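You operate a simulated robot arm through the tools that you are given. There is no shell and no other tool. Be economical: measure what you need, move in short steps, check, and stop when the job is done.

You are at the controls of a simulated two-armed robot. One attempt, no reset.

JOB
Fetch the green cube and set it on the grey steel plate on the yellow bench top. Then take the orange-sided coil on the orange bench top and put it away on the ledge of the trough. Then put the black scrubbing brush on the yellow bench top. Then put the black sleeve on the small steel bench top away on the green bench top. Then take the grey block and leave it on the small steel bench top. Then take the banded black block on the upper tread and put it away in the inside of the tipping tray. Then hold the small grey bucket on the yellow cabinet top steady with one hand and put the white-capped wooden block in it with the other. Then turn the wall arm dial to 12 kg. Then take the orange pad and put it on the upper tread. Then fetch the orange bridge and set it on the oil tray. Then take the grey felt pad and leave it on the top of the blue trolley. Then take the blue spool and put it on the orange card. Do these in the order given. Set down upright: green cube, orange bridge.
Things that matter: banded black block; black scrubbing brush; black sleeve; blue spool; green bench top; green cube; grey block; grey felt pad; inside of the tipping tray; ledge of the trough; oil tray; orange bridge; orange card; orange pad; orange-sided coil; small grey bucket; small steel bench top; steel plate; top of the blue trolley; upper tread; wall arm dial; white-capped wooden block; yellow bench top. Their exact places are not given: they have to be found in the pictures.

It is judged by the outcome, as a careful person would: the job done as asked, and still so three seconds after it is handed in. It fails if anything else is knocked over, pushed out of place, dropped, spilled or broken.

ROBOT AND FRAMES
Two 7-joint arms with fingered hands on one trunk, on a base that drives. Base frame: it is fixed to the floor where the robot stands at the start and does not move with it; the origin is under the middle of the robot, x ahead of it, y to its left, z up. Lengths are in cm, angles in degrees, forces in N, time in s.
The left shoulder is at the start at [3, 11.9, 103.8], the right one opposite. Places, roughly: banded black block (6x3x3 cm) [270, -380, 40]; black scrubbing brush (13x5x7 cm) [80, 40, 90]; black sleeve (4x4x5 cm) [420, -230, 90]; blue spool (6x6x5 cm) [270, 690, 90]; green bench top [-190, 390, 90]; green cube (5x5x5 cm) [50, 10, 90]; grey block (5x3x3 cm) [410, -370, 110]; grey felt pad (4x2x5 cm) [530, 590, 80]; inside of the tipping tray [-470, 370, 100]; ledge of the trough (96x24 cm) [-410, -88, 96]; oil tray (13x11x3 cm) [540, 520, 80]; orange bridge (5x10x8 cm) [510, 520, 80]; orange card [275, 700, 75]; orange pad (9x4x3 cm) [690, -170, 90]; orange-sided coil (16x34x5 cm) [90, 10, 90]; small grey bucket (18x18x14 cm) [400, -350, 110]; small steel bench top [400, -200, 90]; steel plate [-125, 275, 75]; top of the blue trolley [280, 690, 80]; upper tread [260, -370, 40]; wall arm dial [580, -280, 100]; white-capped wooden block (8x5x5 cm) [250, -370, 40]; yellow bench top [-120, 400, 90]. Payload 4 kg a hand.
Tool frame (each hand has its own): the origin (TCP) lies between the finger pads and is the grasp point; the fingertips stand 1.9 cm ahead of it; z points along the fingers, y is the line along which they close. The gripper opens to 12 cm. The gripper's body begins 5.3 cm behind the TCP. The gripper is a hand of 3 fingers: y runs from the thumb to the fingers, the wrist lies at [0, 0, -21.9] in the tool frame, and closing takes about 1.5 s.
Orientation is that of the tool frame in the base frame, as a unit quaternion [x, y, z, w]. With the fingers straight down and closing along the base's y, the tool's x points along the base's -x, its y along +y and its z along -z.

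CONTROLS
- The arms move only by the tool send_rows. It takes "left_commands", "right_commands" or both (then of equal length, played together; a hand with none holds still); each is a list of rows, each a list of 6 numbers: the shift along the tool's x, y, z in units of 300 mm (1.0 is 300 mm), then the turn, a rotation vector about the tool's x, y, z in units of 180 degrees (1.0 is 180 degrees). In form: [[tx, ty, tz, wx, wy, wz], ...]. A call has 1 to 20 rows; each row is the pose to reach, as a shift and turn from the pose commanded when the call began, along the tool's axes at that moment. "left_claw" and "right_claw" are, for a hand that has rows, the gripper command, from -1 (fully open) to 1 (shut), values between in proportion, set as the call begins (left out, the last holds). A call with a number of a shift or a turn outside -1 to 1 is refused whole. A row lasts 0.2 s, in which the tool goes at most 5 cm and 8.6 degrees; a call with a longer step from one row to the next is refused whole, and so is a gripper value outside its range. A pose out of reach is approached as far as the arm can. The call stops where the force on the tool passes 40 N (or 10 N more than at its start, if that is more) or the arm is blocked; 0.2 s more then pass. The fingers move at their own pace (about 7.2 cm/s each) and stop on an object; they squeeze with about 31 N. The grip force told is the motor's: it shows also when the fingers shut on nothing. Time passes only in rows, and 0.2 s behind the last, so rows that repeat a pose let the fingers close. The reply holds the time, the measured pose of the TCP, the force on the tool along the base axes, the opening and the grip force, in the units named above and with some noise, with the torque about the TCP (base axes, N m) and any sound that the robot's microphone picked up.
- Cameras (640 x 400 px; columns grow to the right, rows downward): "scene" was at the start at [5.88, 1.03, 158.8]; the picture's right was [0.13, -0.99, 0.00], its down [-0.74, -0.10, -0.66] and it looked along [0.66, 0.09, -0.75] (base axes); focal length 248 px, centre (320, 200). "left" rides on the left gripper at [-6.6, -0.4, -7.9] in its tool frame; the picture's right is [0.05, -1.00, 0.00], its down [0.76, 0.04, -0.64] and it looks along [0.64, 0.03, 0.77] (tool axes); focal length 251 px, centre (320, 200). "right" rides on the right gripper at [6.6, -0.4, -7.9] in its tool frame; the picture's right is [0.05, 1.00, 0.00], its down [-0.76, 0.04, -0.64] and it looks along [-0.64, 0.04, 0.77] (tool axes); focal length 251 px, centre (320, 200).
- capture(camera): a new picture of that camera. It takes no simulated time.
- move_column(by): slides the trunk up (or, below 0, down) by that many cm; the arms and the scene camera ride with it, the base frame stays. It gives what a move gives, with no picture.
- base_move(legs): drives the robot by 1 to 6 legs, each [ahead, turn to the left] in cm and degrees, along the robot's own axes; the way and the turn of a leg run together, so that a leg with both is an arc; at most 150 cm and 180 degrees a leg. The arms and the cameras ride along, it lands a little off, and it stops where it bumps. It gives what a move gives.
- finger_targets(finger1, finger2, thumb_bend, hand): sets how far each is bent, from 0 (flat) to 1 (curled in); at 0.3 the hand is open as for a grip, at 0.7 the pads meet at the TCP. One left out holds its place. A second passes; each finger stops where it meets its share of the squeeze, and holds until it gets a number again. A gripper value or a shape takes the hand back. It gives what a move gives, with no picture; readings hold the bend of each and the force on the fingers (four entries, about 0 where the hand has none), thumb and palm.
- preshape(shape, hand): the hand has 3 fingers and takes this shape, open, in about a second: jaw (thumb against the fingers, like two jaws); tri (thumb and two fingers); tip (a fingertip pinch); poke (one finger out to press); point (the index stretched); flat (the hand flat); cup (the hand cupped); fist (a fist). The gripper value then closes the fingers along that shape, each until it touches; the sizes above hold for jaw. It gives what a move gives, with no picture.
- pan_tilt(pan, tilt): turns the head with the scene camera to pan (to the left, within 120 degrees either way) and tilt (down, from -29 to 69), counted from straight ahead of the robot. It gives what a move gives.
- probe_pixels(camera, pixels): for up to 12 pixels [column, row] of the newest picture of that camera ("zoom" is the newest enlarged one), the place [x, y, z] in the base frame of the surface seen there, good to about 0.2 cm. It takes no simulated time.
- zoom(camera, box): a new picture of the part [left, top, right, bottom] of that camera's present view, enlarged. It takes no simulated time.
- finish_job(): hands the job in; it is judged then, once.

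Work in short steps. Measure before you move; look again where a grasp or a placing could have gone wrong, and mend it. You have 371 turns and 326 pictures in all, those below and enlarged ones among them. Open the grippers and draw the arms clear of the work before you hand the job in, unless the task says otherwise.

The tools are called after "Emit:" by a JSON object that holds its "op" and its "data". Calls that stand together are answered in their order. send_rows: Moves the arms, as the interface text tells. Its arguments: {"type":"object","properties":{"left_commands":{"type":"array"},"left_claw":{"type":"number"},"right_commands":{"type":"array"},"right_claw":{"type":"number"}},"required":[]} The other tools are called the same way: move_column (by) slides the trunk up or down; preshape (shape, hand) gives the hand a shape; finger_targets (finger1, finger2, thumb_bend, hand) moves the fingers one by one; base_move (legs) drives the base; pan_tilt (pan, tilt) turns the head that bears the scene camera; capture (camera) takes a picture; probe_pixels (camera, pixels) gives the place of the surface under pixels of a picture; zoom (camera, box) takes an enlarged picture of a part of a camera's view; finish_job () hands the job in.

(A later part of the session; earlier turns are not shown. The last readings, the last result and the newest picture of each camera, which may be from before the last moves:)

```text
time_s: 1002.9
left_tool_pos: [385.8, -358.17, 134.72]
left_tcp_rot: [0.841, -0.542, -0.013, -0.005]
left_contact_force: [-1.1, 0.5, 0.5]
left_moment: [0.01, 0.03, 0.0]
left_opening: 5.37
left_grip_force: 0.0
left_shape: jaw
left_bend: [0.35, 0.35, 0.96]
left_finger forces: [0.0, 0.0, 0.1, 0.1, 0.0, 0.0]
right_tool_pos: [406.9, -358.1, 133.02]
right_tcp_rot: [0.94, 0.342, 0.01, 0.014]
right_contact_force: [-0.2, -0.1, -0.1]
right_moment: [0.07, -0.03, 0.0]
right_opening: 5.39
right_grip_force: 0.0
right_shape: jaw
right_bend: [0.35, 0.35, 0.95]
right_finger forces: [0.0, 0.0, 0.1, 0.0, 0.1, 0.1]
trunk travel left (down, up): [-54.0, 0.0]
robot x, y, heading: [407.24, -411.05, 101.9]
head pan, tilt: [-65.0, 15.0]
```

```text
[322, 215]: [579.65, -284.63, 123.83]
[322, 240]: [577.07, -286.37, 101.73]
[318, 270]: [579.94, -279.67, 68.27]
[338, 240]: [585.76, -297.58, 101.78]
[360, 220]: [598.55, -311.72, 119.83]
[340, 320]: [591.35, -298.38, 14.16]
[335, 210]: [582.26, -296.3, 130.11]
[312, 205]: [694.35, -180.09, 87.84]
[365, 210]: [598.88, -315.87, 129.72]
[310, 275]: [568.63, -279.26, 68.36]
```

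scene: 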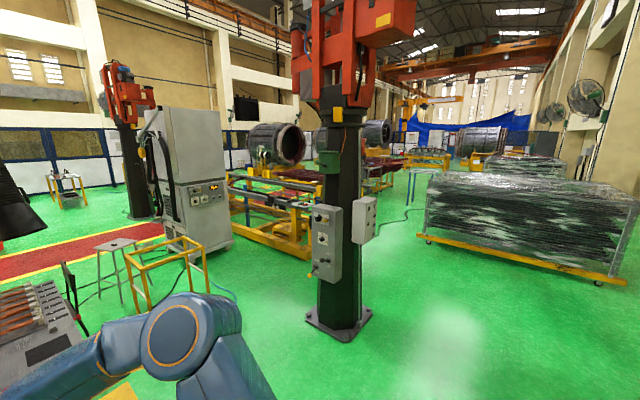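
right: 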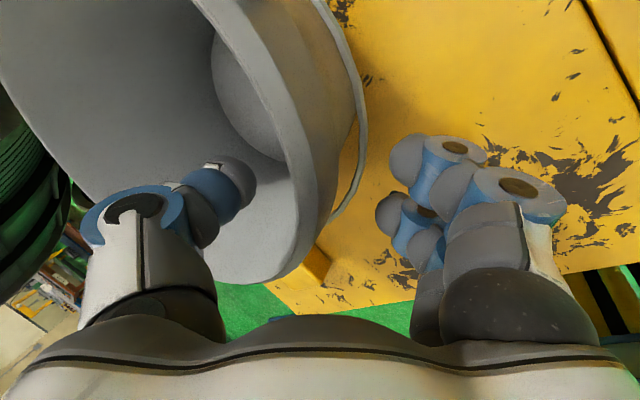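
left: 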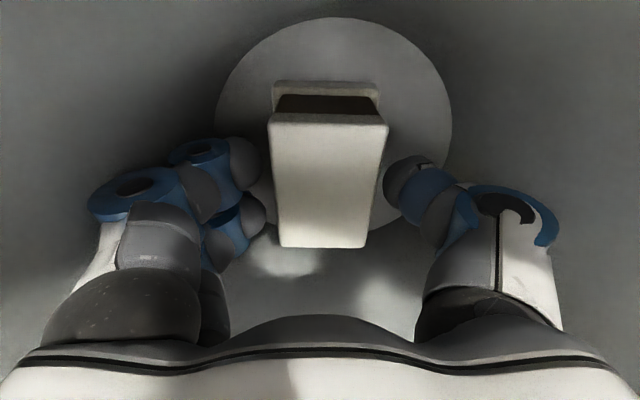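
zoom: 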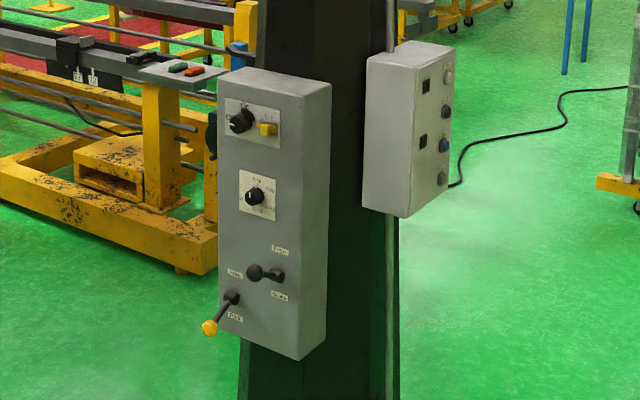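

The middle dial on the grey panel is at about [577,-286,102], panel facing west. I drive round to stand in front of it.

Emit:
{"op": "base_move", "data": {"legs": [[-42, 0], [0, -42]]}}

Emit:
{"op": "base_move", "data": {"legs": [[0, -40]]}}

Emit:
{"op": "move_column", "data": {"by": -22}}

```text
time_s: 1007.4
left_tool_pos: [433.12, -398.26, 134.58]
left_tcp_rot: [-0.605, 0.796, 0.011, 0.011]
left_contact_force: [-0.3, 0.4, -0.5]
left_moment: [-0.04, -0.02, -0.02]
left_opening: 5.41
left_grip_force: 0.1
left_shape: jaw
left_bend: [0.35, 0.35, 0.95]
left_finger forces: [0.0, 0.1, 0.1, 0.1, 0.0, 0.0]
right_tool_pos: [449.19, -411.74, 132.9]
right_tcp_rot: [1.0, -0.002, 0.001, 0.017]
right_contact_force: [-1.2, 0.7, -2.7]
right_moment: [-0.06, -0.01, -0.05]
right_opening: 5.39
right_grip_force: 0.0
right_shape: jaw
right_bend: [0.35, 0.35, 0.96]
right_finger forces: [0.1, 0.0, 0.0, 0.1, 0.0, 0.0]
trunk travel left (down, up): [-54.0, 0.0]
robot x, y, heading: [410.7, -450.29, 61.0]
head pan, tilt: [-65.0, 15.0]
stopped in leg 2: the robot was blocked; the commanded pose is now the measured one
```

```text
time_s: 1009.4
left_tool_pos: [458.75, -419.68, 134.72]
left_tcp_rot: [-0.341, 0.94, 0.007, 0.014]
left_contact_force: [-0.2, -0.2, 0.8]
left_moment: [-0.02, 0.02, 0.01]
left_opening: 5.42
left_grip_force: 0.1
left_shape: jaw
left_bend: [0.35, 0.35, 0.96]
left_finger forces: [0.0, 0.0, 0.1, 0.0, 0.1, 0.0]
right_tool_pos: [464.17, -440.18, 132.81]
right_tcp_rot: [0.953, -0.302, -0.004, 0.016]
right_contact_force: [-1.4, -0.2, -4.2]
right_moment: [0.01, -0.07, 0.01]
right_opening: 5.42
right_grip_force: 0.1
right_shape: jaw
right_bend: [0.35, 0.35, 0.96]
right_finger forces: [0.0, 0.0, 0.0, 0.0, 0.0, 0.0]
trunk travel left (down, up): [-54.0, 0.0]
robot x, y, heading: [408.64, -445.5, 24.3]
head pan, tilt: [-65.0, 15.0]
stopped in leg 1: the robot was blocked; the commanded pose is now the measured one
```

```text
time_s: 1011.7
left_tool_pos: [458.82, -419.93, 112.75]
left_tcp_rot: [-0.341, 0.94, 0.009, 0.013]
left_contact_force: [0.0, -0.6, -0.4]
left_moment: [0.0, 0.01, 0.0]
left_opening: 5.4
left_grip_force: 0.0
left_shape: jaw
left_bend: [0.35, 0.35, 0.96]
left_finger forces: [0.0, 0.0, 0.0, 0.1, 0.0, 0.0]
right_tool_pos: [464.52, -440.17, 111.01]
right_tcp_rot: [0.953, -0.301, -0.001, 0.017]
right_contact_force: [0.3, -0.1, -0.8]
right_moment: [0.01, 0.03, -0.01]
right_opening: 5.41
right_grip_force: 0.1
right_shape: jaw
right_bend: [0.35, 0.35, 0.96]
right_finger forces: [0.0, 0.0, 0.0, 0.0, 0.1, 0.0]
trunk travel left (down, up): [-32.0, 22.0]
robot x, y, heading: [408.69, -445.19, 24.6]
head pan, tilt: [-65.0, 15.0]
```

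Continue round to the panel's front.

Emit:
{"op": "base_move", "data": {"legs": [[92, 0], [0, 45]]}}

Emit:
{"op": "base_move", "data": {"legs": [[115, 0], [0, -38]]}}

Emit:
{"op": "base_move", "data": {"legs": [[0, -36]]}}

Emit:
{"op": "pan_tilt", "data": {"pan": 0, "tilt": 30}}

Emit:
{"op": "capture", "data": {"camera": "scene"}}

```text
time_s: 1018.7
left_tool_pos: [506.57, -352.87, 112.63]
left_tcp_rot: [-0.677, 0.736, 0.011, 0.009]
left_contact_force: [-0.3, -0.3, -0.7]
left_moment: [-0.06, -0.06, 0.04]
left_opening: 5.42
left_grip_force: 0.0
left_shape: jaw
left_bend: [0.35, 0.35, 0.96]
left_finger forces: [0.0, 0.0, 0.0, 0.0, 0.0, 0.0]
right_tool_pos: [525.05, -362.92, 111.0]
right_tcp_rot: [0.996, 0.093, 0.007, 0.015]
right_contact_force: [-0.3, 0.5, -0.3]
right_moment: [-0.01, -0.06, -0.01]
right_opening: 5.42
right_grip_force: 0.1
right_shape: jaw
right_bend: [0.35, 0.35, 0.96]
right_finger forces: [0.1, 0.1, 0.0, 0.0, 0.0, 0.1]
trunk travel left (down, up): [-32.0, 22.0]
robot x, y, heading: [496.36, -409.14, 71.6]
head pan, tilt: [-65.0, 15.0]
stopped in leg 2: the robot was blocked; the commanded pose is now the measured one
```

```text
time_s: 1026.0
left_tool_pos: [569.76, -253.88, 112.19]
left_tcp_rot: [-0.473, 0.881, 0.003, 0.01]
left_contact_force: [1.0, 0.0, -0.3]
left_moment: [0.02, 0.01, -0.04]
left_opening: 5.42
left_grip_force: 0.0
left_shape: jaw
left_bend: [0.35, 0.35, 0.96]
left_finger forces: [0.0, 0.0, 0.0, 0.0, 0.0, 0.1]
right_tool_pos: [577.5, -268.91, 111.23]
right_tcp_rot: [0.993, -0.119, -0.007, 0.009]
right_contact_force: [-0.6, 1.3, 0.0]
right_moment: [-0.02, -0.02, 0.0]
right_opening: 5.4
right_grip_force: 0.0
right_shape: jaw
right_bend: [0.35, 0.35, 0.96]
right_finger forces: [0.0, 0.0, 0.0, 0.0, 0.0, 0.0]
trunk travel left (down, up): [-32.0, 22.0]
robot x, y, heading: [531.03, -296.48, 42.2]
head pan, tilt: [-65.0, 15.0]
stopped in leg 2: the robot was blocked; the commanded pose is now the measured one
```

```text
time_s: 1027.2
left_tool_pos: [579.3, -256.53, 112.76]
left_tcp_rot: [-0.406, 0.914, 0.002, 0.014]
left_contact_force: [-0.6, 0.2, 0.8]
left_moment: [0.02, -0.02, 0.06]
left_opening: 5.41
left_grip_force: 0.0
left_shape: jaw
left_bend: [0.35, 0.35, 0.96]
left_finger forces: [0.1, 0.0, 0.1, 0.1, 0.0, 0.1]
right_tool_pos: [577.71, -268.32, 112.06]
right_tcp_rot: [0.995, -0.095, -0.022, 0.003]
right_contact_force: [-7.0, -2.0, -0.3]
right_moment: [0.15, -0.47, -0.3]
right_opening: 5.4
right_grip_force: 0.1
right_shape: jaw
right_bend: [0.35, 0.35, 0.96]
right_finger forces: [3.2, 0.0, 0.1, 0.1, 0.0, 3.6]
trunk travel left (down, up): [-32.0, 22.0]
robot x, y, heading: [535.34, -292.81, 43.5]
head pan, tilt: [-65.0, 15.0]
stopped in leg 1: the robot was blocked; the commanded pose is now the measured one
```

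```text
time_s: 1028.6
left_tool_pos: [578.85, -256.33, 112.81]
left_tcp_rot: [-0.41, 0.912, 0.002, 0.013]
left_contact_force: [-0.3, -0.3, -0.1]
left_moment: [0.01, -0.02, 0.01]
left_opening: 5.4
left_grip_force: 0.0
left_shape: jaw
left_bend: [0.35, 0.35, 0.96]
left_finger forces: [0.0, 0.0, 0.0, 0.0, 0.0, 0.0]
right_tool_pos: [577.82, -268.31, 111.95]
right_tcp_rot: [0.995, -0.094, -0.02, 0.004]
right_contact_force: [-19.8, -0.7, 1.3]
right_moment: [0.03, -1.19, -0.78]
right_opening: 5.35
right_grip_force: 0.0
right_shape: jaw
right_bend: [0.35, 0.35, 0.96]
right_finger forces: [9.3, 0.0, 0.1, 0.0, 0.0, 9.8]
trunk travel left (down, up): [-32.0, 22.0]
robot x, y, heading: [535.26, -292.32, 43.4]
head pan, tilt: [0.0, 30.0]
```

```text
141 pictures are left
```

scene: 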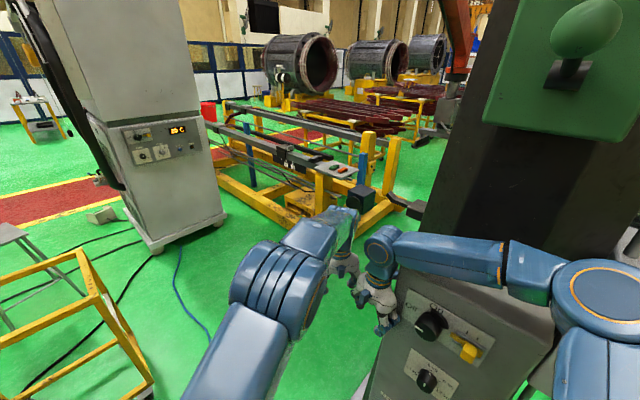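

The right hand swung against the panel's edge. I back straight off at once.

Emit:
{"op": "base_move", "data": {"legs": [[-18, 0]]}}

Emit:
{"op": "capture", "data": {"camera": "scene"}}

```text
time_s: 1029.2
left_tool_pos: [579.41, -256.8, 112.65]
left_tcp_rot: [-0.412, 0.911, 0.006, 0.012]
left_contact_force: [-0.3, -0.5, 0.0]
left_moment: [0.01, 0.01, -0.01]
left_opening: 5.38
left_grip_force: 0.0
left_shape: jaw
left_bend: [0.35, 0.35, 0.96]
left_finger forces: [0.0, 0.1, 0.0, 0.0, 0.0, 0.0]
right_tool_pos: [577.52, -268.27, 112.07]
right_tcp_rot: [0.996, -0.081, -0.026, -0.003]
right_contact_force: [-1.2, 1.1, 0.3]
right_moment: [-0.01, -0.09, -0.05]
right_opening: 5.41
right_grip_force: 0.0
right_shape: jaw
right_bend: [0.35, 0.35, 0.96]
right_finger forces: [0.6, 0.0, 0.0, 0.0, 0.0, 0.9]
trunk travel left (down, up): [-32.0, 22.0]
robot x, y, heading: [535.45, -292.33, 43.6]
head pan, tilt: [0.0, 30.0]
stopped in leg 1: the robot was blocked; the commanded pose is now the measured one
```

```text
140 pictures are left
```

scene: 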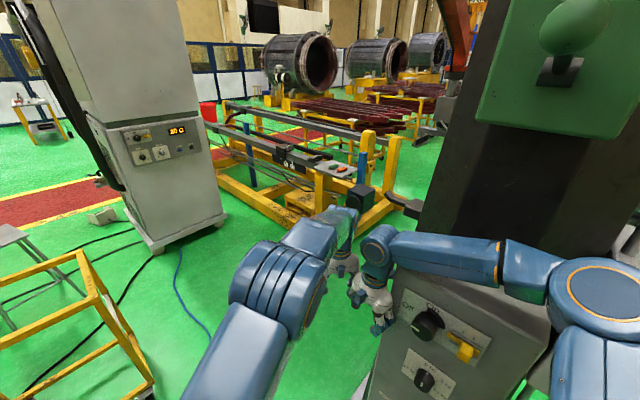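

Base is held by the hand's contact; I draw the right hand back (-x) and up first.

Emit:
{"op": "send_rows", "data": {"right_commands": [[-0.05, 0.01, -0.03, 0, 0, 0], [-0.12, 0.02, -0.08, 0, 0, 0], [-0.22, 0.035, -0.14, 0, 0, 0], [-0.34, 0.055, -0.2, 0, 0, 0], [-0.46, 0.075, -0.26, 0, 0, 0]], "left_commands": [[0, 0, -0.03, 0, 0, 0], [0, 0, -0.08, 0, 0, 0], [0, 0, -0.14, 0, 0, 0], [0, 0, -0.2, 0, 0, 0], [0, 0, -0.26, 0, 0, 0]]}}

Emit:
{"op": "capture", "data": {"camera": "scene"}}

```text
time_s: 1030.5
left_tool_pos: [579.32, -256.91, 120.85]
left_tcp_rot: [-0.416, 0.909, 0.008, 0.015]
left_contact_force: [0.5, -0.1, -0.2]
left_moment: [0.02, -0.01, -0.01]
left_opening: 5.43
left_grip_force: 0.0
left_shape: jaw
left_bend: [0.35, 0.35, 0.96]
left_finger forces: [0.0, 0.0, 0.1, 0.0, 0.0, 0.0]
right_tool_pos: [565.32, -269.12, 120.02]
right_tcp_rot: [0.995, -0.097, -0.027, 0.003]
right_contact_force: [-0.3, 0.0, -0.3]
right_moment: [-0.01, -0.01, -0.03]
right_opening: 5.4
right_grip_force: 0.2
right_shape: jaw
right_bend: [0.35, 0.35, 0.96]
right_finger forces: [0.1, 0.1, 0.0, 0.0, 0.0, 0.0]
trunk travel left (down, up): [-32.0, 22.0]
robot x, y, heading: [535.14, -292.19, 43.4]
head pan, tilt: [0.0, 30.0]
```

```text
139 pictures are left
```

scene: 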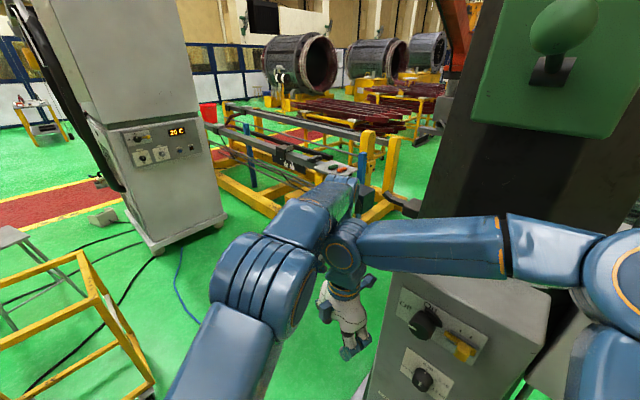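

Clear now. Back the base off.

Emit:
{"op": "base_move", "data": {"legs": [[-25, 0]]}}

Emit:
{"op": "zoom", "data": {"camera": "scene", "box": [380, 180, 600, 390]}}

```text
time_s: 1032.3
left_tool_pos: [561.01, -274.22, 121.01]
left_tcp_rot: [-0.417, 0.909, 0.008, 0.015]
left_contact_force: [-0.7, -0.4, 0.9]
left_moment: [0.0, -0.02, -0.02]
left_opening: 5.38
left_grip_force: 0.1
left_shape: jaw
left_bend: [0.35, 0.35, 0.96]
left_finger forces: [0.1, 0.1, 0.1, 0.0, 0.0, 0.0]
right_tool_pos: [547.15, -286.49, 120.0]
right_tcp_rot: [0.995, -0.094, -0.025, 0.003]
right_contact_force: [-0.5, 0.2, 0.9]
right_moment: [0.02, 0.0, 0.02]
right_opening: 5.42
right_grip_force: 0.1
right_shape: jaw
right_bend: [0.35, 0.35, 0.96]
right_finger forces: [0.0, 0.0, 0.0, 0.1, 0.0, 0.0]
trunk travel left (down, up): [-32.0, 22.0]
robot x, y, heading: [516.97, -309.76, 43.4]
head pan, tilt: [0.0, 30.0]
```

```text
1.90 times, centred on (490, 285) of scene
```

zoom: 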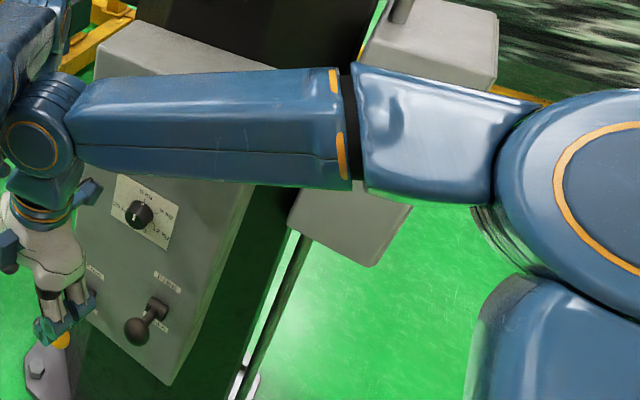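

I see the middle dial with four labels. I spread the hands apart and turn to face the panel for a better look.

Emit:
{"op": "send_rows", "data": {"left_commands": [[-0.014, 0.137, 0, 0, 0, 0], [-0.028, 0.274, 0, 0, 0, 0], [-0.043, 0.41, 0, 0, 0, 0], [-0.057, 0.547, 0, 0, 0, 0], [-0.071, 0.684, 0, 0, 0, 0], [-0.086, 0.82, 0, 0, 0, 0]], "right_commands": [[0.028, 0.075, 0, 0, 0, 0], [0.056, 0.15, 0, 0, 0, 0], [0.084, 0.225, 0, 0, 0, 0], [0.111, 0.3, 0, 0, 0, 0], [0.139, 0.375, 0, 0, 0, 0], [0.167, 0.45, 0, 0, 0, 0]]}}

Emit:
{"op": "base_move", "data": {"legs": [[0, -30]]}}

Emit:
{"op": "pan_tilt", "data": {"pan": 5, "tilt": 35}}

Emit:
{"op": "capture", "data": {"camera": "scene"}}

```text
time_s: 1033.7
left_tool_pos: [543.98, -255.92, 121.12]
left_tcp_rot: [-0.418, 0.908, 0.008, 0.016]
left_contact_force: [0.4, 0.1, 0.0]
left_moment: [-0.03, -0.01, 0.02]
left_opening: 5.37
left_grip_force: 0.0
left_shape: jaw
left_bend: [0.35, 0.35, 0.96]
left_finger forces: [0.0, 0.0, 0.0, 0.0, 0.0, 0.1]
right_tool_pos: [549.58, -300.58, 119.94]
right_tcp_rot: [0.995, -0.093, -0.025, 0.002]
right_contact_force: [0.2, -1.0, 0.2]
right_moment: [0.03, -0.02, -0.02]
right_opening: 5.39
right_grip_force: 0.0
right_shape: jaw
right_bend: [0.35, 0.35, 0.96]
right_finger forces: [0.0, 0.0, 0.1, 0.0, 0.0, 0.0]
trunk travel left (down, up): [-32.0, 22.0]
robot x, y, heading: [516.84, -309.43, 43.7]
head pan, tilt: [0.0, 30.0]
```

```text
time_s: 1035.0
left_tool_pos: [557.98, -265.38, 121.22]
left_tcp_rot: [-0.283, 0.959, 0.006, 0.016]
left_contact_force: [-0.1, -0.3, -0.9]
left_moment: [0.04, 0.02, 0.01]
left_opening: 5.41
left_grip_force: 0.0
left_shape: jaw
left_bend: [0.35, 0.35, 0.96]
left_finger forces: [0.0, 0.0, 0.1, 0.1, 0.0, 0.0]
right_tool_pos: [550.52, -309.79, 119.99]
right_tcp_rot: [0.972, -0.235, -0.026, -0.003]
right_contact_force: [0.0, -0.5, -0.2]
right_moment: [-0.01, 0.0, 0.04]
right_opening: 5.42
right_grip_force: 0.2
right_shape: jaw
right_bend: [0.35, 0.35, 0.95]
right_finger forces: [0.1, 0.0, 0.0, 0.1, 0.0, 0.0]
trunk travel left (down, up): [-32.0, 22.0]
robot x, y, heading: [516.15, -307.73, 28.0]
head pan, tilt: [0.0, 30.0]
stopped in leg 1: the robot was blocked; the commanded pose is now the measured one
```

```text
time_s: 1035.7
left_tool_pos: [557.91, -265.44, 121.07]
left_tcp_rot: [-0.282, 0.959, 0.005, 0.017]
left_contact_force: [-0.5, -0.4, -0.5]
left_moment: [-0.01, 0.02, -0.01]
left_opening: 5.4
left_grip_force: 0.0
left_shape: jaw
left_bend: [0.35, 0.35, 0.96]
left_finger forces: [0.0, 0.0, 0.0, 0.1, 0.0, 0.0]
right_tool_pos: [550.51, -309.7, 119.85]
right_tcp_rot: [0.972, -0.235, -0.026, -0.002]
right_contact_force: [0.0, 0.3, -0.9]
right_moment: [-0.02, -0.04, 0.03]
right_opening: 5.38
right_grip_force: 0.1
right_shape: jaw
right_bend: [0.35, 0.35, 0.95]
right_finger forces: [0.0, 0.0, 0.0, 0.0, 0.0, 0.1]
trunk travel left (down, up): [-32.0, 22.0]
robot x, y, heading: [516.61, -308.07, 27.9]
head pan, tilt: [5.0, 35.0]
```

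```text
137 pictures are left
```

scene: 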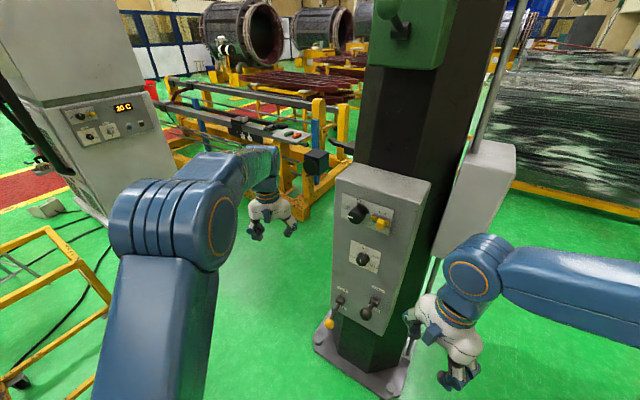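

Emit:
{"op": "zoom", "data": {"camera": "scene", "box": [330, 225, 410, 285]}}

Emit:
{"op": "probe_pixels", "data": {"camera": "scene", "pixels": [[362, 258], [345, 262], [378, 262], [350, 235], [385, 280], [362, 245], [400, 240], [362, 262], [352, 245], [373, 272], [418, 230], [337, 210]]}}

```text
6.67 times, centred on (370, 255) of scene
```

zoom: 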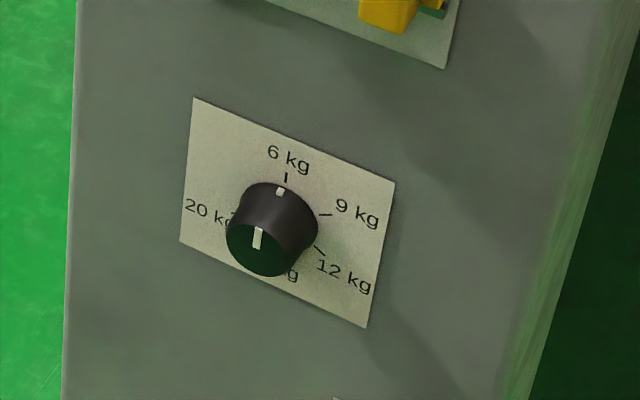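

```text
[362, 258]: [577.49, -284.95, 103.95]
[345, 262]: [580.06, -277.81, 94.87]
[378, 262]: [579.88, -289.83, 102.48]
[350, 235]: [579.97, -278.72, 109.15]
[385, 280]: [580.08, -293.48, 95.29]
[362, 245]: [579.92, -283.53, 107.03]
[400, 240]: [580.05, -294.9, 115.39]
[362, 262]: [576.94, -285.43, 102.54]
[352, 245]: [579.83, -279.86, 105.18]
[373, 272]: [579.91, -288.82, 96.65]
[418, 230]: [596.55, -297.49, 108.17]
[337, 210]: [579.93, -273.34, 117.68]
```

The dial points to 6 kg now; 12 kg is at lower right. I probe tick marks and plate corners for the exact angles.

Emit:
{"op": "probe_pixels", "data": {"camera": "zoom", "pixels": [[196, 101], [393, 185], [365, 325], [182, 240], [285, 176], [328, 214], [322, 252], [258, 232], [270, 250], [280, 190], [310, 228], [232, 245]]}}

```text
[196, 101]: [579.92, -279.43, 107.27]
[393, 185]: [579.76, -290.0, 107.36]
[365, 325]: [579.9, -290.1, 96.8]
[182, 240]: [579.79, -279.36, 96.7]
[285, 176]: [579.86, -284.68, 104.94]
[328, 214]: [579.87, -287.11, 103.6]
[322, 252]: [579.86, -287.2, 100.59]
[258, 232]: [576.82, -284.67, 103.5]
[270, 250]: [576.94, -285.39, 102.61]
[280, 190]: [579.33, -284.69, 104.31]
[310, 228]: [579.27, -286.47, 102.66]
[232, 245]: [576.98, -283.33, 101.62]
```

Ticks: 6 kg at 0°, 9 kg ≈57°, 12 kg ≈120° clockwise; knob axis (y -284.7, z 102.0), front face x≈577. I'll use the left hand; first square the base to the panel.

Emit:
{"op": "base_move", "data": {"legs": [[-12, 0], [0, -28]]}}

```text
time_s: 1038.7
left_tool_pos: [562.25, -294.78, 121.18]
left_tcp_rot: [-0.052, 0.999, 0.003, 0.016]
left_contact_force: [-0.2, -0.5, -0.4]
left_moment: [0.06, 0.02, -0.01]
left_opening: 5.41
left_grip_force: 0.1
left_shape: jaw
left_bend: [0.35, 0.35, 0.96]
left_finger forces: [0.1, 0.0, 0.1, 0.0, 0.1, 0.1]
right_tool_pos: [535.49, -331.0, 119.96]
right_tcp_rot: [0.891, -0.453, -0.024, -0.008]
right_contact_force: [0.3, -1.7, -0.3]
right_moment: [0.06, -0.01, -0.02]
right_opening: 5.39
right_grip_force: 0.1
right_shape: jaw
right_bend: [0.35, 0.35, 0.96]
right_finger forces: [0.0, 0.0, 0.0, 0.0, 0.0, 0.0]
trunk travel left (down, up): [-32.0, 22.0]
robot x, y, heading: [505.84, -310.24, 1.6]
head pan, tilt: [5.0, 35.0]
stopped in leg 2: the robot was blocked; the commanded pose is now the measured one
```

Pitch the left hand up to point at the panel, moving to in front of the knob (staying ~17 cm off).

Emit:
{"op": "send_rows", "data": {"left_commands": [[0.003, 0.028, 0.053, 0, -0.042, 0], [0.005, 0.057, 0.107, 0, -0.084, 0], [0.008, 0.085, 0.16, 0, -0.126, 0], [0.01, 0.113, 0.213, 0, -0.168, 0], [0.013, 0.142, 0.267, 0, -0.21, 0], [0.015, 0.17, 0.32, 0, -0.252, 0], [0.018, 0.198, 0.373, 0, -0.294, 0], [0.02, 0.227, 0.427, 0, -0.336, 0], [0.023, 0.255, 0.48, 0, -0.378, 0], [0.025, 0.283, 0.533, 0, -0.42, 0], [0.028, 0.312, 0.587, 0, -0.46, 0], [0.03, 0.34, 0.64, 0, -0.5, 0]]}}

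Emit:
{"op": "capture", "data": {"camera": "scene"}}

Emit:
{"op": "capture", "data": {"camera": "left"}}

```text
time_s: 1041.3
left_tool_pos: [560.8, -284.3, 101.92]
left_tcp_rot: [-0.036, 0.693, 0.038, 0.719]
left_contact_force: [-0.1, 0.3, 0.7]
left_moment: [0.01, 0.03, -0.03]
left_opening: 5.41
left_grip_force: 0.1
left_shape: jaw
left_bend: [0.35, 0.35, 0.96]
left_finger forces: [0.0, 0.0, 0.0, 0.1, 0.0, 0.0]
right_tool_pos: [535.74, -330.72, 120.14]
right_tcp_rot: [0.891, -0.453, -0.024, -0.007]
right_contact_force: [0.4, 1.2, -0.3]
right_moment: [-0.01, 0.03, -0.02]
right_opening: 5.43
right_grip_force: 0.0
right_shape: jaw
right_bend: [0.35, 0.35, 0.96]
right_finger forces: [0.1, 0.0, 0.0, 0.1, 0.0, 0.0]
trunk travel left (down, up): [-32.0, 22.0]
robot x, y, heading: [505.6, -310.38, 1.8]
head pan, tilt: [5.0, 35.0]
```

```text
135 pictures are left
```

scene: 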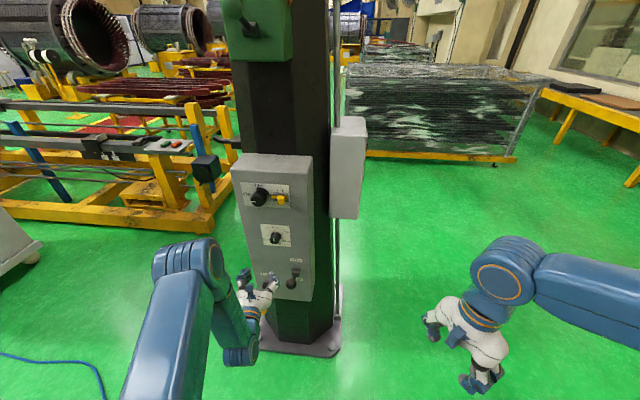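

```text
134 pictures are left
```

left: 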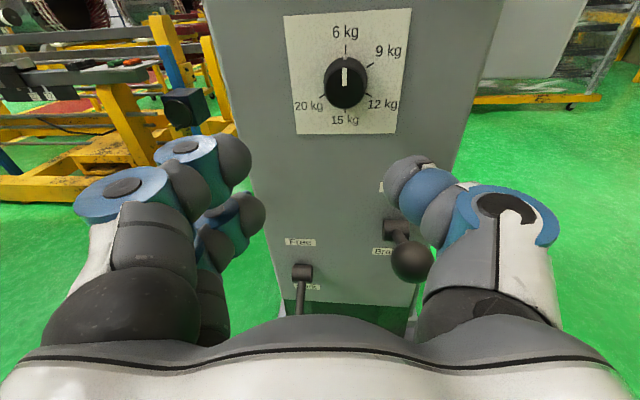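

Clear view: 6, 9, 12, 15, 20 kg every 60°, pointer at 6. I square the hand to the panel and pre-roll it by -60°, so the turn can run to +60°.

Emit:
{"op": "send_rows", "data": {"left_commands": [[-0.003, -0.014, 0, 0.033, 0.012, 0], [-0.003, -0.014, 0, 0.033, 0.012, 0]], "left_claw": -0.1}}

Emit:
{"op": "send_rows", "data": {"left_commands": [[0, 0, 0, 0, 0, -0.042], [0, 0, 0, 0, 0, -0.084], [0, 0, 0, 0, 0, -0.126], [0, 0, 0, 0, 0, -0.168], [0, 0, 0, 0, 0, -0.21], [0, 0, 0, 0, 0, -0.252], [0, 0, 0, 0, 0, -0.294], [0, 0, 0, 0, 0, -0.333]]}}

Emit:
{"op": "capture", "data": {"camera": "left"}}

```text
time_s: 1041.9
left_tool_pos: [560.91, -284.69, 102.04]
left_tcp_rot: [0.001, 0.709, 0.002, 0.706]
left_contact_force: [0.2, 1.1, -0.3]
left_moment: [0.01, 0.01, 0.03]
left_opening: 6.52
left_grip_force: 0.0
left_shape: jaw
left_bend: [0.32, 0.32, 0.94]
left_finger forces: [0.0, 0.0, 0.0, 0.0, 0.0, 0.0]
right_tool_pos: [535.45, -330.79, 119.96]
right_tcp_rot: [0.891, -0.453, -0.024, -0.007]
right_contact_force: [0.1, -0.3, 0.4]
right_moment: [0.02, -0.01, 0.04]
right_opening: 5.38
right_grip_force: 0.1
right_shape: jaw
right_bend: [0.35, 0.35, 0.96]
right_finger forces: [0.0, 0.0, 0.0, 0.1, 0.1, 0.0]
trunk travel left (down, up): [-32.0, 22.0]
robot x, y, heading: [505.67, -310.61, 2.0]
head pan, tilt: [5.0, 35.0]
```

```text
time_s: 1043.7
left_tool_pos: [560.92, -284.71, 101.97]
left_tcp_rot: [-0.354, 0.613, -0.352, 0.612]
left_contact_force: [0.3, 0.4, 0.3]
left_moment: [0.02, 0.02, -0.02]
left_opening: 6.56
left_grip_force: 0.0
left_shape: jaw
left_bend: [0.32, 0.32, 0.94]
left_finger forces: [0.0, 0.0, 0.1, 0.1, 0.1, 0.0]
right_tool_pos: [535.57, -330.6, 120.0]
right_tcp_rot: [0.891, -0.453, -0.024, -0.008]
right_contact_force: [0.4, -0.4, 0.5]
right_moment: [0.0, -0.03, -0.04]
right_opening: 5.4
right_grip_force: 0.1
right_shape: jaw
right_bend: [0.35, 0.35, 0.96]
right_finger forces: [0.0, 0.1, 0.0, 0.0, 0.0, 0.1]
trunk travel left (down, up): [-32.0, 22.0]
robot x, y, heading: [506.12, -310.83, 1.5]
head pan, tilt: [5.0, 35.0]
```

```text
133 pictures are left
```

left: 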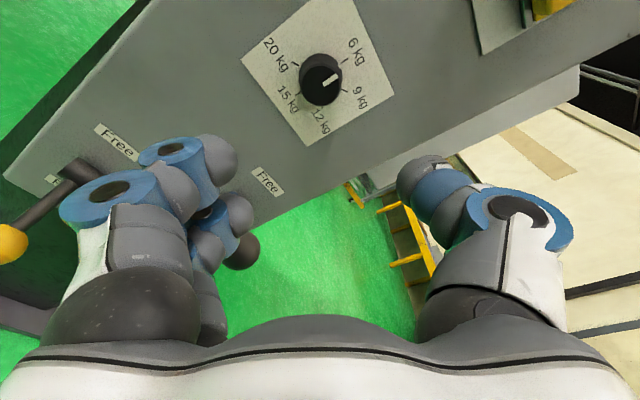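

I check the levers' positions relative to the fingers' path.

Emit:
{"op": "probe_pixels", "data": {"camera": "left", "pixels": [[243, 252], [75, 170], [12, 245], [95, 190], [320, 85], [335, 70], [540, 8], [265, 180], [300, 100]]}}

```text
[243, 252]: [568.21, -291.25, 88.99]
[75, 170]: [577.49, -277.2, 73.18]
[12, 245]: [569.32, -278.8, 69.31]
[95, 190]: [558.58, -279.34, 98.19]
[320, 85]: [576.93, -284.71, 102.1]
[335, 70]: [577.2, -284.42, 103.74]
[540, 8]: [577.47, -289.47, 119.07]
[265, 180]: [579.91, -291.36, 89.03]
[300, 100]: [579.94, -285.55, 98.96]
```

Levers are 14 cm from the knob axis, fine. Advance so the fingertips straddle the knob just short of the panel.

Emit:
{"op": "send_rows", "data": {"left_commands": [[0, 0, 0.13, 0, 0, 0], [0, 0, 0.26, 0, 0, 0], [0, 0, 0.39, 0, 0, 0], [0, 0, 0.49, 0, 0, 0], [0, 0, 0.55, 0, 0, 0]]}}

Emit:
{"op": "capture", "data": {"camera": "left"}}

```text
time_s: 1044.9
left_tool_pos: [577.53, -284.69, 101.91]
left_tcp_rot: [-0.355, 0.614, -0.351, 0.612]
left_contact_force: [0.2, 0.1, 0.2]
left_moment: [-0.01, -0.01, 0.03]
left_opening: 6.57
left_grip_force: 0.0
left_shape: jaw
left_bend: [0.32, 0.32, 0.94]
left_finger forces: [0.0, 0.0, 0.1, 0.0, 0.0, 0.0]
right_tool_pos: [535.55, -330.62, 120.11]
right_tcp_rot: [0.891, -0.454, -0.023, -0.007]
right_contact_force: [0.0, -0.1, -0.1]
right_moment: [0.01, -0.01, 0.0]
right_opening: 5.43
right_grip_force: 0.1
right_shape: jaw
right_bend: [0.35, 0.35, 0.96]
right_finger forces: [0.1, 0.1, 0.1, 0.0, 0.0, 0.0]
trunk travel left (down, up): [-32.0, 22.0]
robot x, y, heading: [505.52, -310.67, 1.4]
head pan, tilt: [5.0, 35.0]
```

```text
132 pictures are left
```

left: 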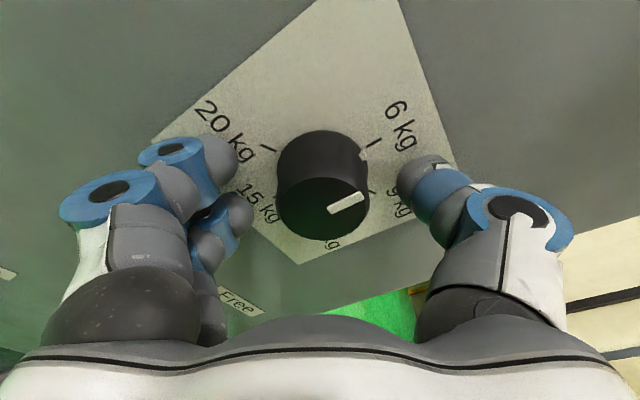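

Knob is well centred between the fingers. Close the grip, then look.

Emit:
{"op": "send_rows", "data": {"left_commands": [[0, 0, 0, 0, 0, 0], [0, 0, 0, 0, 0, 0], [0, 0, 0, 0, 0, 0], [0, 0, 0, 0, 0, 0], [0, 0, 0, 0, 0, 0]], "left_claw": 1}}

Emit:
{"op": "capture", "data": {"camera": "left"}}

```text
time_s: 1046.1
left_tool_pos: [577.56, -284.75, 102.07]
left_tcp_rot: [-0.353, 0.614, -0.35, 0.613]
left_contact_force: [4.7, -0.1, 4.7]
left_moment: [0.05, -0.01, -0.01]
left_opening: 2.85
left_grip_force: 31.1
left_shape: jaw
left_bend: [0.48, 0.46, 0.94]
left_finger forces: [9.7, 12.1, 0.0, 0.1, 28.1, 0.1]
right_tool_pos: [535.56, -330.69, 120.02]
right_tcp_rot: [0.891, -0.453, -0.024, -0.008]
right_contact_force: [0.5, 0.0, -0.2]
right_moment: [-0.01, 0.05, -0.01]
right_opening: 5.41
right_grip_force: 0.0
right_shape: jaw
right_bend: [0.35, 0.35, 0.96]
right_finger forces: [0.0, 0.0, 0.1, 0.0, 0.0, 0.0]
trunk travel left (down, up): [-32.0, 22.0]
robot x, y, heading: [505.39, -310.2, 1.6]
head pan, tilt: [5.0, 35.0]
```

```text
131 pictures are left
```

left: 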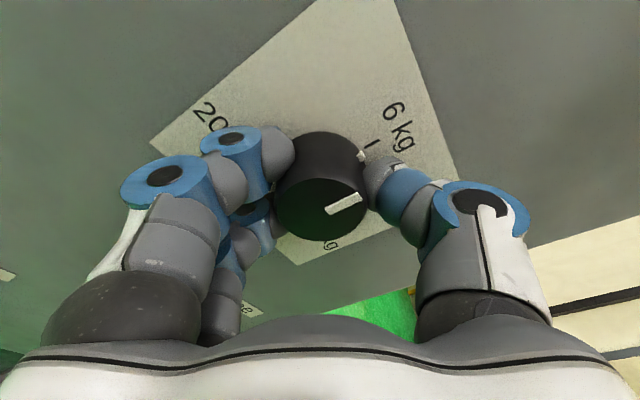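

Gripped. Turn clockwise 120° about the knob axis.

Emit:
{"op": "send_rows", "data": {"left_commands": [[0, 0, 0, 0, 0, 0.042], [0, 0, 0, 0, 0, 0.084], [0, 0, 0, 0, 0, 0.126], [0, 0, 0, 0, 0, 0.168], [0, 0, 0, 0, 0, 0.21], [0, 0, 0, 0, 0, 0.252], [0, 0, 0, 0, 0, 0.294], [0, 0, 0, 0, 0, 0.336], [0, 0, 0, 0, 0, 0.378], [0, 0, 0, 0, 0, 0.42], [0, 0, 0, 0, 0, 0.462], [0, 0, 0, 0, 0, 0.504], [0, 0, 0, 0, 0, 0.546], [0, 0, 0, 0, 0, 0.588], [0, 0, 0, 0, 0, 0.63], [0, 0, 0, 0, 0, 0.667], [0, 0, 0, 0, 0, 0.667]]}}

Emit:
{"op": "capture", "data": {"camera": "left"}}

```text
time_s: 1049.7
left_tool_pos: [577.53, -284.71, 102.0]
left_tcp_rot: [0.356, 0.612, 0.357, 0.61]
left_contact_force: [6.4, -6.6, 8.6]
left_moment: [-0.05, -0.13, 0.06]
left_opening: 2.73
left_grip_force: 30.7
left_shape: jaw
left_bend: [1.0, 0.46, 0.93]
left_finger forces: [11.6, 14.7, 0.1, 0.0, 26.0, 0.0]
right_tool_pos: [535.59, -330.79, 119.92]
right_tcp_rot: [0.891, -0.453, -0.024, -0.009]
right_contact_force: [-0.5, -0.4, 0.1]
right_moment: [0.02, 0.02, 0.01]
right_opening: 5.4
right_grip_force: 0.0
right_shape: jaw
right_bend: [0.35, 0.35, 0.96]
right_finger forces: [0.1, 0.1, 0.1, 0.0, 0.0, 0.0]
trunk travel left (down, up): [-32.0, 22.0]
robot x, y, heading: [505.21, -310.34, 1.6]
head pan, tilt: [5.0, 35.0]
```

```text
130 pictures are left
```

left: 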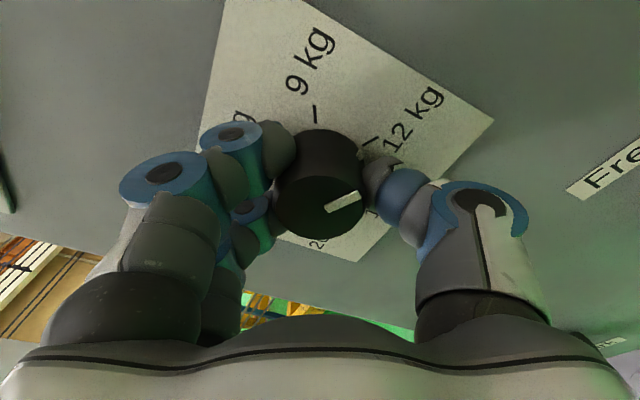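

The pointer now aims at the 12 kg tick. Release, withdraw and check.

Emit:
{"op": "send_rows", "data": {"left_commands": [[0, 0, 0, 0, 0, 0], [0, 0, 0, 0, 0, 0], [0, 0, 0, 0, 0, 0]], "left_claw": -0.1}}

Emit:
{"op": "send_rows", "data": {"left_commands": [[0, 0, -0.13, 0, 0, 0], [0, 0, -0.28, 0, 0, 0], [0, 0, -0.43, 0, 0, 0], [0, 0, -0.55, 0, 0, 0]]}}

Emit:
{"op": "capture", "data": {"camera": "left"}}

```text
time_s: 1050.5
left_tool_pos: [577.52, -284.67, 101.89]
left_tcp_rot: [0.355, 0.614, 0.355, 0.609]
left_contact_force: [0.2, -0.7, 0.5]
left_moment: [0.01, -0.01, -0.04]
left_opening: 6.54
left_grip_force: 0.1
left_shape: jaw
left_bend: [0.32, 0.32, 0.94]
left_finger forces: [0.0, 0.1, 0.1, 0.0, 0.0, 0.0]
right_tool_pos: [535.5, -330.84, 120.0]
right_tcp_rot: [0.891, -0.453, -0.024, -0.007]
right_contact_force: [0.6, -0.4, -0.6]
right_moment: [-0.01, -0.01, 0.01]
right_opening: 5.44
right_grip_force: 0.1
right_shape: jaw
right_bend: [0.35, 0.35, 0.96]
right_finger forces: [0.0, 0.0, 0.1, 0.1, 0.0, 0.0]
trunk travel left (down, up): [-32.0, 22.0]
robot x, y, heading: [505.39, -310.18, 1.5]
head pan, tilt: [5.0, 35.0]
```

```text
time_s: 1051.5
left_tool_pos: [560.94, -284.7, 102.21]
left_tcp_rot: [0.355, 0.613, 0.354, 0.61]
left_contact_force: [0.6, -0.9, 0.8]
left_moment: [0.02, 0.01, 0.02]
left_opening: 6.54
left_grip_force: 0.1
left_shape: jaw
left_bend: [0.32, 0.32, 0.94]
left_finger forces: [0.0, 0.0, 0.1, 0.0, 0.0, 0.1]
right_tool_pos: [535.45, -330.8, 120.02]
right_tcp_rot: [0.891, -0.453, -0.023, -0.007]
right_contact_force: [0.2, -0.6, 0.5]
right_moment: [0.01, 0.03, 0.0]
right_opening: 5.4
right_grip_force: 0.1
right_shape: jaw
right_bend: [0.35, 0.35, 0.96]
right_finger forces: [0.0, 0.0, 0.0, 0.0, 0.0, 0.0]
trunk travel left (down, up): [-32.0, 22.0]
robot x, y, heading: [505.38, -310.27, 1.6]
head pan, tilt: [5.0, 35.0]
```

```text
129 pictures are left
```

left: 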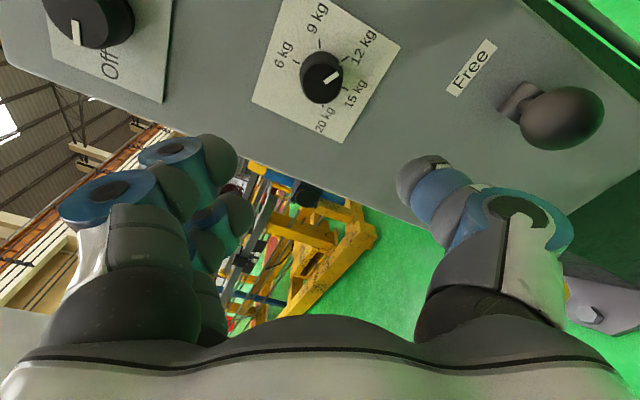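

Dial reads 12 kg. I bring the left hand back to pointing down and look for the orange pad to the north-east.

Emit:
{"op": "send_rows", "data": {"left_commands": [[0, 0, -0.05, 0, 0, -0.042], [0, 0, -0.1, 0, 0, -0.084], [0, 0, -0.15, 0, 0, -0.126], [0, 0, -0.2, 0, 0, -0.168], [0, 0, -0.25, 0, 0, -0.21], [0, 0, -0.3, 0, 0, -0.252], [0, 0, -0.33, 0, 0, -0.294], [0, 0, -0.33, 0, 0, -0.333]]}}

Emit:
{"op": "send_rows", "data": {"left_commands": [[-0.05, 0, 0, 0, 0.042, 0], [-0.1, 0, 0, 0, 0.084, 0], [-0.15, 0, 0, 0, 0.126, 0], [-0.2, 0, 0, 0, 0.168, 0], [-0.25, 0, 0, 0, 0.21, 0], [-0.3, 0, 0, 0, 0.252, 0], [-0.35, 0, 0, 0, 0.294, 0], [-0.4, 0, 0, 0, 0.336, 0], [-0.45, 0, 0, 0, 0.378, 0], [-0.5, 0, 0, 0, 0.42, 0], [-0.55, 0, 0, 0, 0.46, 0], [-0.55, 0, 0, 0, 0.5, 0]]}}

Emit:
{"op": "pan_tilt", "data": {"pan": 35, "tilt": 20}}

Emit:
{"op": "capture", "data": {"camera": "scene"}}

```text
time_s: 1053.3
left_tool_pos: [550.99, -284.78, 102.02]
left_tcp_rot: [0.0, 0.708, 0.003, 0.706]
left_contact_force: [0.4, 0.0, -0.2]
left_moment: [-0.06, -0.01, 0.02]
left_opening: 6.54
left_grip_force: 0.1
left_shape: jaw
left_bend: [0.32, 0.32, 0.94]
left_finger forces: [0.1, 0.0, 0.0, 0.1, 0.1, 0.0]
right_tool_pos: [535.46, -330.83, 120.06]
right_tcp_rot: [0.891, -0.454, -0.023, -0.007]
right_contact_force: [-0.1, -0.3, 0.0]
right_moment: [-0.03, 0.01, 0.02]
right_opening: 5.41
right_grip_force: 0.0
right_shape: jaw
right_bend: [0.35, 0.35, 0.96]
right_finger forces: [0.0, 0.0, 0.1, 0.0, 0.1, 0.0]
trunk travel left (down, up): [-32.0, 22.0]
robot x, y, heading: [505.35, -310.58, 1.7]
head pan, tilt: [5.0, 35.0]
```

```text
time_s: 1055.9
left_tool_pos: [551.23, -284.98, 118.42]
left_tcp_rot: [-0.001, 1.0, 0.002, -0.003]
left_contact_force: [0.6, 0.6, -0.5]
left_moment: [-0.04, 0.0, -0.01]
left_opening: 6.58
left_grip_force: 0.0
left_shape: jaw
left_bend: [0.32, 0.32, 0.94]
left_finger forces: [0.1, 0.1, 0.0, 0.0, 0.0, 0.0]
left hand out of reach, approached as far as the arm can: row 8, 9
right_tool_pos: [535.67, -330.86, 119.97]
right_tcp_rot: [0.891, -0.453, -0.024, -0.007]
right_contact_force: [0.1, 0.4, 0.1]
right_moment: [-0.02, -0.02, 0.01]
right_opening: 5.4
right_grip_force: 0.1
right_shape: jaw
right_bend: [0.35, 0.35, 0.96]
right_finger forces: [0.1, 0.0, 0.0, 0.0, 0.1, 0.0]
trunk travel left (down, up): [-32.0, 22.0]
robot x, y, heading: [505.56, -310.85, 1.6]
head pan, tilt: [5.0, 35.0]
```

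```text
time_s: 1056.9
left_tool_pos: [551.07, -284.71, 118.44]
left_tcp_rot: [0.0, 1.0, 0.004, -0.002]
left_contact_force: [0.8, 0.3, 0.2]
left_moment: [0.0, 0.0, 0.03]
left_opening: 6.54
left_grip_force: 0.0
left_shape: jaw
left_bend: [0.32, 0.32, 0.94]
left_finger forces: [0.0, 0.1, 0.0, 0.0, 0.1, 0.0]
right_tool_pos: [535.54, -330.72, 119.97]
right_tcp_rot: [0.891, -0.454, -0.025, -0.007]
right_contact_force: [-0.4, -0.3, 0.6]
right_moment: [-0.01, 0.0, 0.04]
right_opening: 5.39
right_grip_force: 0.0
right_shape: jaw
right_bend: [0.35, 0.35, 0.96]
right_finger forces: [0.1, 0.1, 0.0, 0.1, 0.0, 0.0]
trunk travel left (down, up): [-32.0, 22.0]
robot x, y, heading: [505.47, -310.07, 1.8]
head pan, tilt: [35.0, 20.0]
```

```text
128 pictures are left
```

scene: 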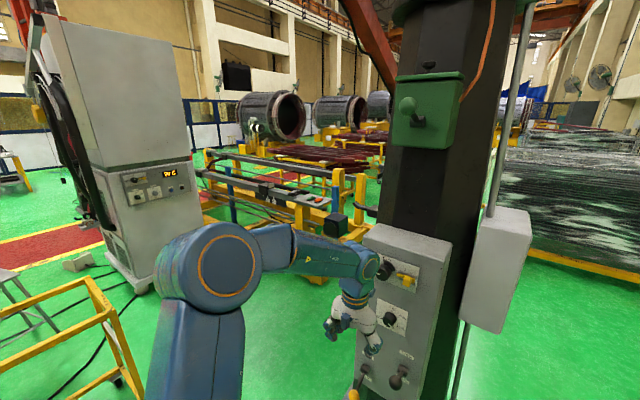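

Emit:
{"op": "zoom", "data": {"camera": "scene", "box": [190, 130, 370, 250]}}

Emit:
{"op": "probe_pixels", "data": {"camera": "scene", "pixels": [[308, 198], [320, 200], [300, 195], [265, 187], [290, 190], [335, 215], [215, 240], [210, 180], [240, 180], [300, 230], [335, 225], [330, 195]]}}

```text
3.33 times, centred on (280, 190) of scene
```

zoom: 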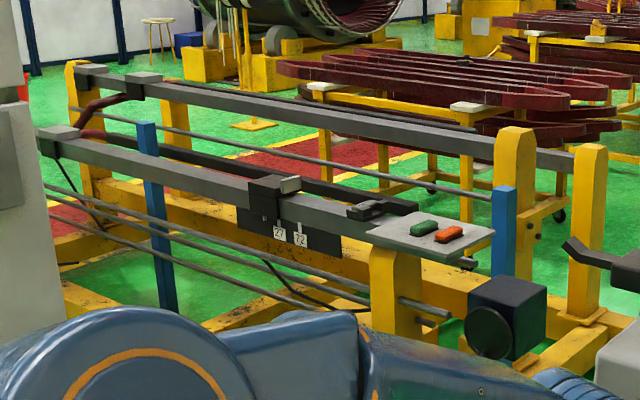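

```text
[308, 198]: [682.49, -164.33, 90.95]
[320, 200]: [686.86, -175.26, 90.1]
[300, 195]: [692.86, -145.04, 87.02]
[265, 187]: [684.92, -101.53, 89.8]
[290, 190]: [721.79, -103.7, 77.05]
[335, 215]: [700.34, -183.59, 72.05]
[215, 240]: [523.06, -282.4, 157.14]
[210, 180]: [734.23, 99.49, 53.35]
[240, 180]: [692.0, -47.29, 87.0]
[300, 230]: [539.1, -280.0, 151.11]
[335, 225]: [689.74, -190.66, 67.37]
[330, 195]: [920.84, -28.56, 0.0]
```

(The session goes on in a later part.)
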